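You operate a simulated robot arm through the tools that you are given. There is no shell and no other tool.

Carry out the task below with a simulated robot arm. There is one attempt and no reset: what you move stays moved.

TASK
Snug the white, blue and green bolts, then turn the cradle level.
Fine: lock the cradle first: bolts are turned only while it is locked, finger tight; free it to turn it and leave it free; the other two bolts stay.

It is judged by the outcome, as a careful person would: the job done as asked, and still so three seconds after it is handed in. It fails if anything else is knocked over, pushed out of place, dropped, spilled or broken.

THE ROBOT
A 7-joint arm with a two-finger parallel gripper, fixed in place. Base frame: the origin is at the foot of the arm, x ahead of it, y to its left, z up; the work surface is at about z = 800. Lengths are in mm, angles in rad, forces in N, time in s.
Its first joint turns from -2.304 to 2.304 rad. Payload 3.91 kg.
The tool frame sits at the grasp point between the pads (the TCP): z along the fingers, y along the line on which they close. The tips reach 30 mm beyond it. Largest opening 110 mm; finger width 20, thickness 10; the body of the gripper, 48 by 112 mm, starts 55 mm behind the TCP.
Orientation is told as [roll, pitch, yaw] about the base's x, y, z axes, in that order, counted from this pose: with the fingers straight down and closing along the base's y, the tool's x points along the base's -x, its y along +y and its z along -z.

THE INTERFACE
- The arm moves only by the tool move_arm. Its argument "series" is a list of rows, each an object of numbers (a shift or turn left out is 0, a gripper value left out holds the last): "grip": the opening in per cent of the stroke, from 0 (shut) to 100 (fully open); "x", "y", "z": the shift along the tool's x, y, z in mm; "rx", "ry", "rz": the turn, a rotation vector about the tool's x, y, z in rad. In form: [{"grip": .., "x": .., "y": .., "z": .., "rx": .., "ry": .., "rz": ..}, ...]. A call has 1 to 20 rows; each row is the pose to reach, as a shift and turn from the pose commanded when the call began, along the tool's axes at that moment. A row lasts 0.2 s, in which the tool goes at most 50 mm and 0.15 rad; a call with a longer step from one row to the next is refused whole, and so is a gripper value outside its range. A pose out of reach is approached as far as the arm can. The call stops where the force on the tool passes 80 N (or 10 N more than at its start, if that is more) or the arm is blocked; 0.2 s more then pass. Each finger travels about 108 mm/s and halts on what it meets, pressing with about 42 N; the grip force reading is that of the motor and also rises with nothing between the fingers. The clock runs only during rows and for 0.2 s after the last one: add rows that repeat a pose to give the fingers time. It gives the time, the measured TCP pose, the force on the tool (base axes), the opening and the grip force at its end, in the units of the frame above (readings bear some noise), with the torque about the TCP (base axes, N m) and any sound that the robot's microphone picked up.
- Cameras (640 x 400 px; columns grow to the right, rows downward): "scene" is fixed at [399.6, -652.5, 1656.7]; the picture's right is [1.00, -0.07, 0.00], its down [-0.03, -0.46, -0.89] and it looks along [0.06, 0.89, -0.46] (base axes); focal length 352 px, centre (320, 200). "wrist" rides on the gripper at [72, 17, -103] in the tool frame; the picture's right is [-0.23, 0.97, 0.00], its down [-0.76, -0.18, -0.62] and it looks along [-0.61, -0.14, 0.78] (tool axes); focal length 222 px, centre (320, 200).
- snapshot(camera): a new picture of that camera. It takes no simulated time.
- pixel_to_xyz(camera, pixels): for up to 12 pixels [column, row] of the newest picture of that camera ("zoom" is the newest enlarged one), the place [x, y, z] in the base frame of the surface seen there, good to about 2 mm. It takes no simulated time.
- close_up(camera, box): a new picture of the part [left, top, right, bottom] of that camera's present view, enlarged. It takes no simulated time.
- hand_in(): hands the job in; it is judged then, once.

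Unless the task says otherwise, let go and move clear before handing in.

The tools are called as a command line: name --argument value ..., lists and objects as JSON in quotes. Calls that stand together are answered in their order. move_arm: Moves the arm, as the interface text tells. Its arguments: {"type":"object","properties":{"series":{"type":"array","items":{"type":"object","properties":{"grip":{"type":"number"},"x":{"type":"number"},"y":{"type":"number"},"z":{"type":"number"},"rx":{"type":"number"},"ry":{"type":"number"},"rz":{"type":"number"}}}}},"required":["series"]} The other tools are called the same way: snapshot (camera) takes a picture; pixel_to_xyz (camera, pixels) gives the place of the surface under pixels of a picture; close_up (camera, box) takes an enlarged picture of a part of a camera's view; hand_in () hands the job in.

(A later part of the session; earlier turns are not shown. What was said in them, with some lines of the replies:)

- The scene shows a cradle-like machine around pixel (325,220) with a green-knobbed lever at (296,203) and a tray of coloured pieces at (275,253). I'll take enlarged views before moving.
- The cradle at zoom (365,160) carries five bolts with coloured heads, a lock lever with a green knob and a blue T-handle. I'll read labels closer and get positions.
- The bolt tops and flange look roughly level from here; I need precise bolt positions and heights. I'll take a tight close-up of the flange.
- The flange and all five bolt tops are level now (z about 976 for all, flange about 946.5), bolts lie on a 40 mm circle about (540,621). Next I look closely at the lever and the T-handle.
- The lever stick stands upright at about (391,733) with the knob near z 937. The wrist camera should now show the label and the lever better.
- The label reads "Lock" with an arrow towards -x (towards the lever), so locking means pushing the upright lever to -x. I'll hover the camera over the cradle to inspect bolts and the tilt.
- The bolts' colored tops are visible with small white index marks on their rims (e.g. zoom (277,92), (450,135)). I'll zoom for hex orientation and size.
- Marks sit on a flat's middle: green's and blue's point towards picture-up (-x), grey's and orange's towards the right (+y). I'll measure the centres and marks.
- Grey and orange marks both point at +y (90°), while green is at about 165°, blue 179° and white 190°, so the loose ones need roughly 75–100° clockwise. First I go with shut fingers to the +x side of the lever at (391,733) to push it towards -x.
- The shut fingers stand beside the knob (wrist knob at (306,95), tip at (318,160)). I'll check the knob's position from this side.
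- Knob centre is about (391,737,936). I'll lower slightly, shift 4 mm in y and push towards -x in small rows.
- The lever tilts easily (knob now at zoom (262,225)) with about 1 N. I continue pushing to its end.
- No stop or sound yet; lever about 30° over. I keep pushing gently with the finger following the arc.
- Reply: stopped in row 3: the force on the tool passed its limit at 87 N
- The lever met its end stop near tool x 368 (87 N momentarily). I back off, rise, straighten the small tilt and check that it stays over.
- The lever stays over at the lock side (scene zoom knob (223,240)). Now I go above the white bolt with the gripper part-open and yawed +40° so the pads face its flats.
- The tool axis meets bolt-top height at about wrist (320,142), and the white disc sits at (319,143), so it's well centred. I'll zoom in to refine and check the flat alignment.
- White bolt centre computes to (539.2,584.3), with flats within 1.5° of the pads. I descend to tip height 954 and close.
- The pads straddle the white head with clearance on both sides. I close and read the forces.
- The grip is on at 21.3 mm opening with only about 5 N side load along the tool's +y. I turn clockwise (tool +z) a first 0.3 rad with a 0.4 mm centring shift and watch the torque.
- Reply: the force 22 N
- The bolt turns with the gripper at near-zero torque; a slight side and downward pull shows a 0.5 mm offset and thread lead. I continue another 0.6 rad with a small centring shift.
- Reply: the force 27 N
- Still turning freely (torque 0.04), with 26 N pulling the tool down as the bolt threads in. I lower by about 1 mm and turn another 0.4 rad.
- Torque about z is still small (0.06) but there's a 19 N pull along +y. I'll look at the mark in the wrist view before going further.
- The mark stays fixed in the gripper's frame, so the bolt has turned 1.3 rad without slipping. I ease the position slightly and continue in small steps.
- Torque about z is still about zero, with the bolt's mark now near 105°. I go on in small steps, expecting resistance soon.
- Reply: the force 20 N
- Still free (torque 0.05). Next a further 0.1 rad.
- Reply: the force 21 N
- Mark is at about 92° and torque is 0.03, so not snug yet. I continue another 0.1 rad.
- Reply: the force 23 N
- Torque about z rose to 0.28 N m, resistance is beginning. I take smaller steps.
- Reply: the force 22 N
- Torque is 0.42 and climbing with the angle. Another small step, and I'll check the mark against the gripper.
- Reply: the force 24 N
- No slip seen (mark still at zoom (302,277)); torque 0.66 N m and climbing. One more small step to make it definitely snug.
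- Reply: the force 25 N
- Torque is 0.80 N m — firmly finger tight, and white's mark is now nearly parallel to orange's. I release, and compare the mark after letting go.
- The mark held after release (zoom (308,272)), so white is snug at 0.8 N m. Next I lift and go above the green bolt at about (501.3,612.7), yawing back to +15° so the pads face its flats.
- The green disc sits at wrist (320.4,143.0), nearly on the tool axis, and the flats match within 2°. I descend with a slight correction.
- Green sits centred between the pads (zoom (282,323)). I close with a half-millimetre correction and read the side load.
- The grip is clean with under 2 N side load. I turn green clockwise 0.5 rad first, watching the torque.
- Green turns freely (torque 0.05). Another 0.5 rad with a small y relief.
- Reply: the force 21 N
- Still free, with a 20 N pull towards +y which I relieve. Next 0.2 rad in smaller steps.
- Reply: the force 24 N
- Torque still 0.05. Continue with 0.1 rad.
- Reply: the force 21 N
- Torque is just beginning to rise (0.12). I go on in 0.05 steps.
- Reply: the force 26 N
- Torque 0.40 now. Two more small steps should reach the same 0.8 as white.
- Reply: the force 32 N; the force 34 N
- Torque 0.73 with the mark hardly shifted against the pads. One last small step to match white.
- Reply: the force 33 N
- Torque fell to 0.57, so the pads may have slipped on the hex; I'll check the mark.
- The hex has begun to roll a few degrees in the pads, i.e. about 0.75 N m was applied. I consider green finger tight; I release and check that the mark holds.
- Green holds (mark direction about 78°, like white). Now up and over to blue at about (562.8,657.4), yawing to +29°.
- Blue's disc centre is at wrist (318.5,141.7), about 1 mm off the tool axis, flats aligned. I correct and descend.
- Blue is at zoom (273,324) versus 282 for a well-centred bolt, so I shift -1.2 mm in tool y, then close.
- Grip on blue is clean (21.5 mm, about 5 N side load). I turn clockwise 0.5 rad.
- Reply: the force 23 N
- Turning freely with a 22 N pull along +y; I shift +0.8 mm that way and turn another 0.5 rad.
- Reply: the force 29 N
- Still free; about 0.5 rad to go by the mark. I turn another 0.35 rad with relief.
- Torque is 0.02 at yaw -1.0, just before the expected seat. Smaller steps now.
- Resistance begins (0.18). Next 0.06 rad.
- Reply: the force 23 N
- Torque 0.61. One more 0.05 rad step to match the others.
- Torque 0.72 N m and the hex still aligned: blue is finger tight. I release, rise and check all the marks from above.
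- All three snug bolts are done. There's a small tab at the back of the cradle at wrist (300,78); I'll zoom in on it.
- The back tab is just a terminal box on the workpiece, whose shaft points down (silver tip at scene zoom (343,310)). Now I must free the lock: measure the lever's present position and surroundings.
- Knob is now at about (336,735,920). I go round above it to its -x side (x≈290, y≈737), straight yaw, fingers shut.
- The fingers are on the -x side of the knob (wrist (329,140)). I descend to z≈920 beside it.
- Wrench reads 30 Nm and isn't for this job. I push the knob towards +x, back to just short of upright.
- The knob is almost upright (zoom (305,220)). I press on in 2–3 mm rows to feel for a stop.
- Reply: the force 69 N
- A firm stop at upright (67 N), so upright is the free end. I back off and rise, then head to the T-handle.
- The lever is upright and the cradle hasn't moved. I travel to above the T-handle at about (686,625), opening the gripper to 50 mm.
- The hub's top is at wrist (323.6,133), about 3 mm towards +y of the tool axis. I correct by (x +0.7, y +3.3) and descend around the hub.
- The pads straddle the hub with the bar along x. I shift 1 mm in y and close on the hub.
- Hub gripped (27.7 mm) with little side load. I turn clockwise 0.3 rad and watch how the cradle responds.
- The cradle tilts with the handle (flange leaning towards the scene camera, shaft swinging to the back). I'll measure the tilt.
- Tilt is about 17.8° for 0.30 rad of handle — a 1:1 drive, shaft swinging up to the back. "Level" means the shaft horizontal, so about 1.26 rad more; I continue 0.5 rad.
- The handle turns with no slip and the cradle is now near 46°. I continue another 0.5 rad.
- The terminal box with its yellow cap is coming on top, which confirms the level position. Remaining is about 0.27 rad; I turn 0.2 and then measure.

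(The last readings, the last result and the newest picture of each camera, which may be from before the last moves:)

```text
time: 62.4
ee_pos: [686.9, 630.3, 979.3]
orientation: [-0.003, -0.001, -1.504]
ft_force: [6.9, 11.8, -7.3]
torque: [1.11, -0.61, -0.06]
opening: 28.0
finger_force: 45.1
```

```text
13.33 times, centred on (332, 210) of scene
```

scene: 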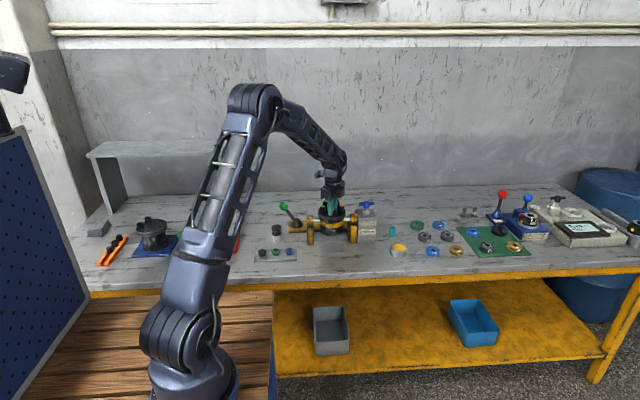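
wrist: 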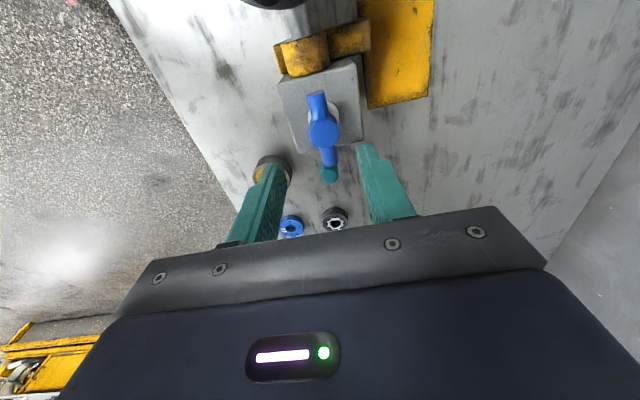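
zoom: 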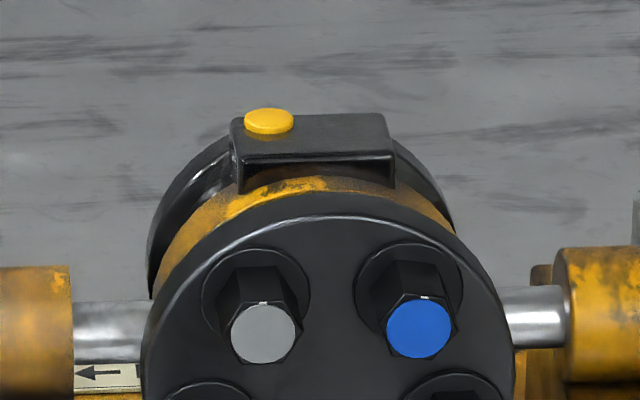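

Now I measure the tilt from the box top and bolt faces.

pixel_to_xyz --camera "zoom" --pixels '[[340, 122], [340, 150], [290, 145], [320, 135], [375, 120], [375, 150], [265, 335], [418, 328], [330, 235], [330, 320], [330, 390], [330, 280]]'

close_up --camera "scene" --box '[308, 208, 356, 238]'

```text
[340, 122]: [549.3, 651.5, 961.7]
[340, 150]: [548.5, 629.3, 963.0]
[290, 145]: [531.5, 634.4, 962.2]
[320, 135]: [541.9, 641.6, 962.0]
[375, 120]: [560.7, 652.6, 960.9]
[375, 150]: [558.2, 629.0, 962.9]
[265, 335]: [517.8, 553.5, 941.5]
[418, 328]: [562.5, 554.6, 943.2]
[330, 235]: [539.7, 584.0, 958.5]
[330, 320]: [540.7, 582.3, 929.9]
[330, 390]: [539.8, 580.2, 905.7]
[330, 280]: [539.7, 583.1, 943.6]
```

```text
13.33 times, centred on (332, 223) of scene
```

zoom: 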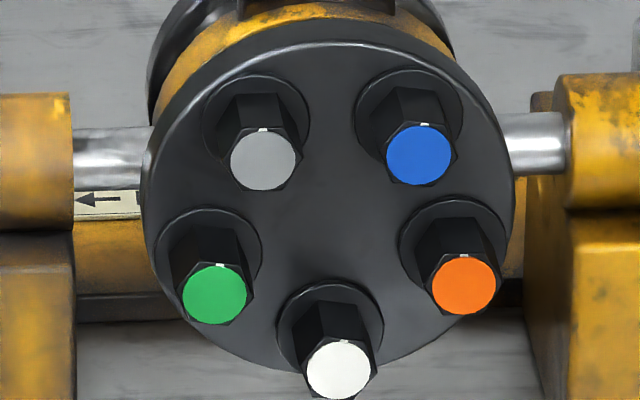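

The flange still leans by about 0.07 rad and the box top by 0.06, matching the 0.067 rad still to turn. I make that last bit.

move_arm --series '[{"grip": 0, "rz": 0.034}, {"rz": 0.067}, {"rz": 0.067}]'

close_up --camera "scene" --box '[308, 208, 356, 238]'

```text
time: 63.2
ee_pos: [686.3, 630.6, 981.1]
orientation: [-0.004, 0.001, -1.569]
ft_force: [13.6, 19.4, -6.0]
torque: [-0.4, -0.68, -0.07]
opening: 27.7
finger_force: 45.3
```

```text
13.33 times, centred on (332, 223) of scene
```

zoom: 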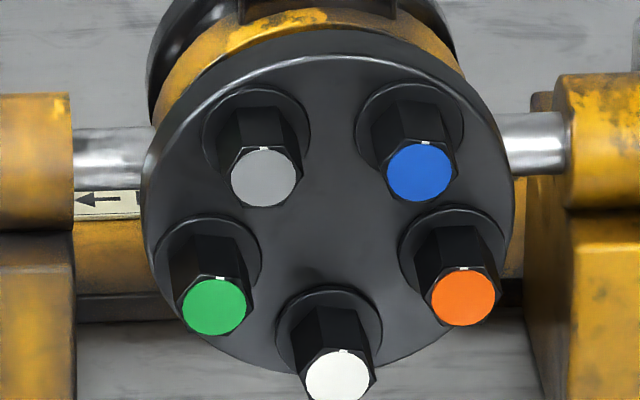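

pixel_to_xyz --camera "zoom" --pixels '[[322, 90], [322, 120], [322, 150], [322, 180], [322, 210], [322, 240], [322, 265], [265, 178], [419, 172], [215, 308], [462, 298], [337, 377]]'

close_up --camera "scene" --box '[308, 195, 356, 225]'

```text
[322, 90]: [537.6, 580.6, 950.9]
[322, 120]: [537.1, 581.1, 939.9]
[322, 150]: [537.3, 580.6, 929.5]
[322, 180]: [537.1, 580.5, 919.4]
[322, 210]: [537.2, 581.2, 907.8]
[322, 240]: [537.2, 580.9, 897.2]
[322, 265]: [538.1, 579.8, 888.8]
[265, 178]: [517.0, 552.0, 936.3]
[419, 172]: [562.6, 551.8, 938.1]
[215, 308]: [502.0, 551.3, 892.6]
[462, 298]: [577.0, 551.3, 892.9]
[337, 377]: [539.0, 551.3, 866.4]
```

```text
13.33 times, centred on (332, 210) of scene
```

zoom: 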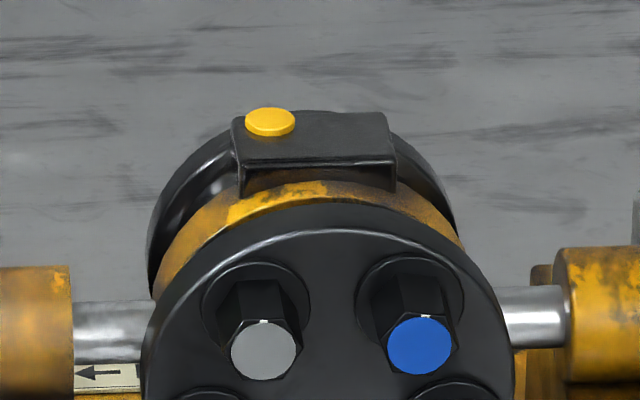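

The flange face is now vertical within about 0.5° (y 580.6 at z 951 vs 580.9 at z 897), so the cradle is level. I release the handle and check that it stays.

move_arm --series '[{"grip": 20}, {"grip": 45}, {"grip": 45}, {"grip": 45}]'

close_up --camera "scene" --box '[308, 208, 356, 238]'

pixel_to_xyz --camera "zoom" --pixels '[[322, 90], [322, 120], [322, 150], [322, 180], [322, 210], [322, 240], [322, 265], [265, 178], [419, 172], [215, 308], [462, 298], [337, 377]]'

close_up --camera "wrist" --box '[240, 100, 400, 200]'

```text
time: 64.2
ee_pos: [686.2, 629.7, 981.0]
orientation: [-0.003, 0.0, -1.568]
ft_force: [-0.2, -0.1, -0.1]
torque: [-0.01, 0.0, 0.01]
opening: 49.4
finger_force: 0.1
```

```text
13.33 times, centred on (332, 223) of scene
```

zoom: 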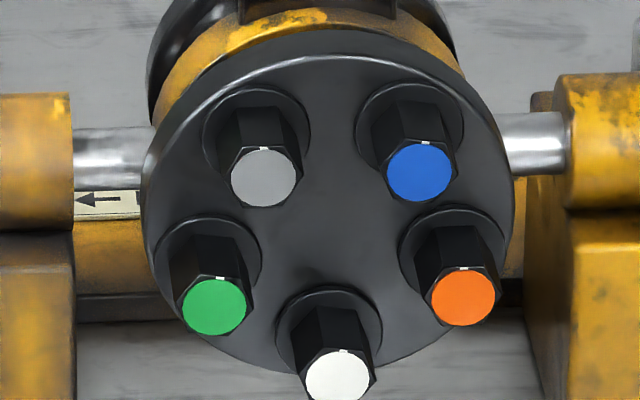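

```text
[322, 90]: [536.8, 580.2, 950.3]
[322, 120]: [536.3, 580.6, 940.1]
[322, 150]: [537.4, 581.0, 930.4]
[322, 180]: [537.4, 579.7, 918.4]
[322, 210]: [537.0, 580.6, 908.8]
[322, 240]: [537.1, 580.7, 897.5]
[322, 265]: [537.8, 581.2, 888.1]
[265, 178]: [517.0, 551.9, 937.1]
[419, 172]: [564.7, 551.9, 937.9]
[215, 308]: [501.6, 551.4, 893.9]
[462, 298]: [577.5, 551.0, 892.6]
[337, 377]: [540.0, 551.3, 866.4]
```

```text
4.00 times, centred on (320, 150) of wrist
```

zoom: 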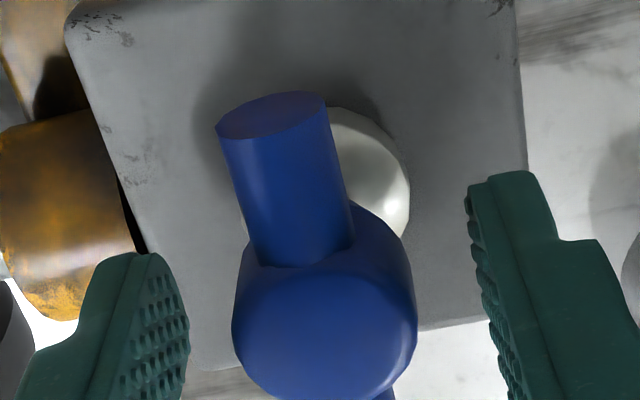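

The cradle stays level after release. I lift straight up and clear, then do a final check.

move_arm --series '[{"grip": 45, "z": -30}, {"z": -70}, {"z": -110}, {"z": -150}, {"z": -180}, {"z": -180}, {"z": -180}, {"z": -180}, {"z": -180}, {"z": -180}, {"z": -180}, {"z": -180}]'

snapshot --camera "scene"

close_up --camera "scene" --box '[240, 180, 400, 280]'

close_up --camera "scene" --box '[308, 208, 356, 238]'

pixel_to_xyz --camera "zoom" --pixels '[[322, 90], [322, 120], [322, 150], [322, 180], [322, 210], [322, 240], [322, 265], [265, 178], [419, 172], [215, 308], [462, 298], [337, 377]]'

```text
time: 66.8
ee_pos: [685.8, 631.0, 1162.0]
orientation: [-0.003, 0.001, -1.567]
ft_force: [-0.5, 0.6, 1.0]
torque: [0.01, 0.0, -0.01]
opening: 49.4
finger_force: 0.1
```

```text
taken
```

scene: 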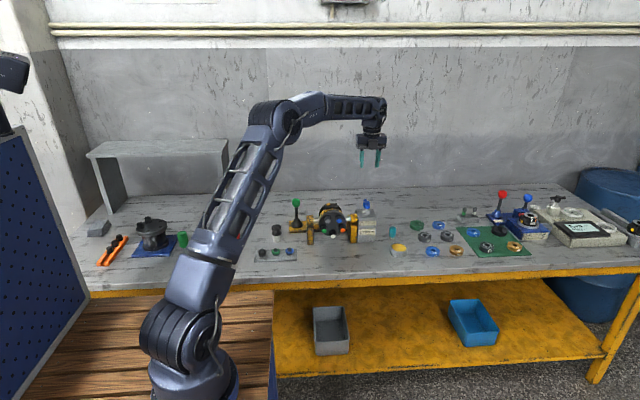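

```text
4.00 times, centred on (320, 230) of scene
```

zoom: 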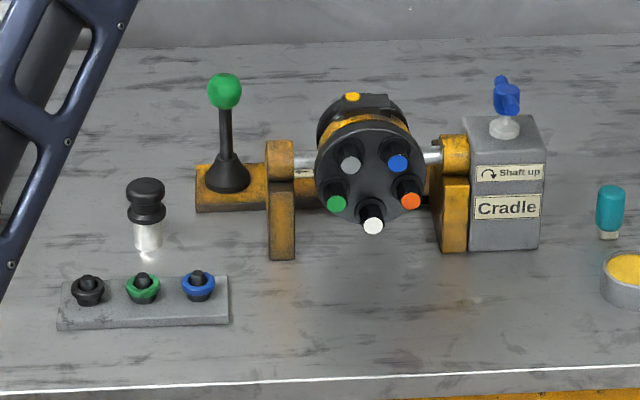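

```text
13.33 times, centred on (332, 223) of scene
```

zoom: 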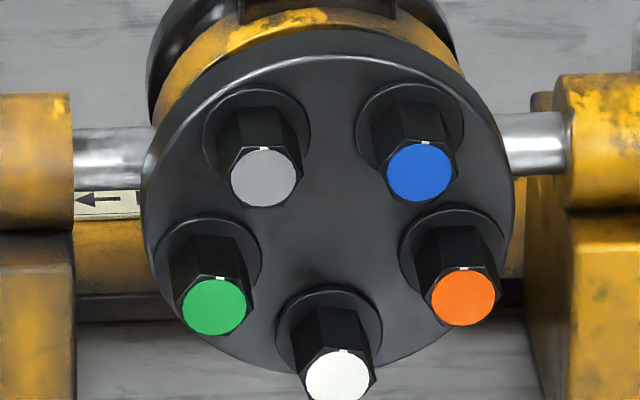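

```text
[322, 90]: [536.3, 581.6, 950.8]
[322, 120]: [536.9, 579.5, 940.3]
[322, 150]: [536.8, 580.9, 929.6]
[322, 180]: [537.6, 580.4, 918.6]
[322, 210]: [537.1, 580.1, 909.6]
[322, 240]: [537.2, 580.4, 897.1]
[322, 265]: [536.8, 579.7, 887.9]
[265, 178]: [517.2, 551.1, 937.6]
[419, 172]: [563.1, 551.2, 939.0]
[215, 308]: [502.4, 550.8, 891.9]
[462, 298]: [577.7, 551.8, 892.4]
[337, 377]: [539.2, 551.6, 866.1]
```

The latest pictures show the cradle level and steady: the flange y is about 580 from z 951 down to z 888. The lever is upright and free (zoom (224,90)), white, green and blue are snug with their marks holding, grey and orange are untouched, and the arm is clear. I'm handing in.

hand_in

```text
The job is handed in.
```

I handed the job in with the white, green and blue bolts snug and the cradle turned level. I haven't seen the judge's result.

- **Lock:** I pushed the lever to the end of its travel on the "Lock" side before touching any bolt. Afterwards I pushed it back upright to its other stop, and left it there, free.
- **Bolts:** I turned each one clockwise until the torque rose: white to about 0.80 N m, green to about 0.73 and blue to about 0.72. On green the pads began to roll on the hex at the very end. White's and green's marks held on release, and all three looked in place at the end. "Finger tight" came with no figure, so stopping at 0.7–0.8 was my judgement.
- **Other two bolts:** I did not touch orange or grey.
- **Cradle:** It started with the bolts facing up and the shaft pointing down. I took "level" to mean the shaft horizontal and turned the handle a quarter turn in the "Shaft up" direction. The flange face measured vertical to within about half a degree and was still so about 2.5 seconds after I let go.

Nothing else on the bench was knocked or moved as far as I could see, and the arm was clear before I handed in.
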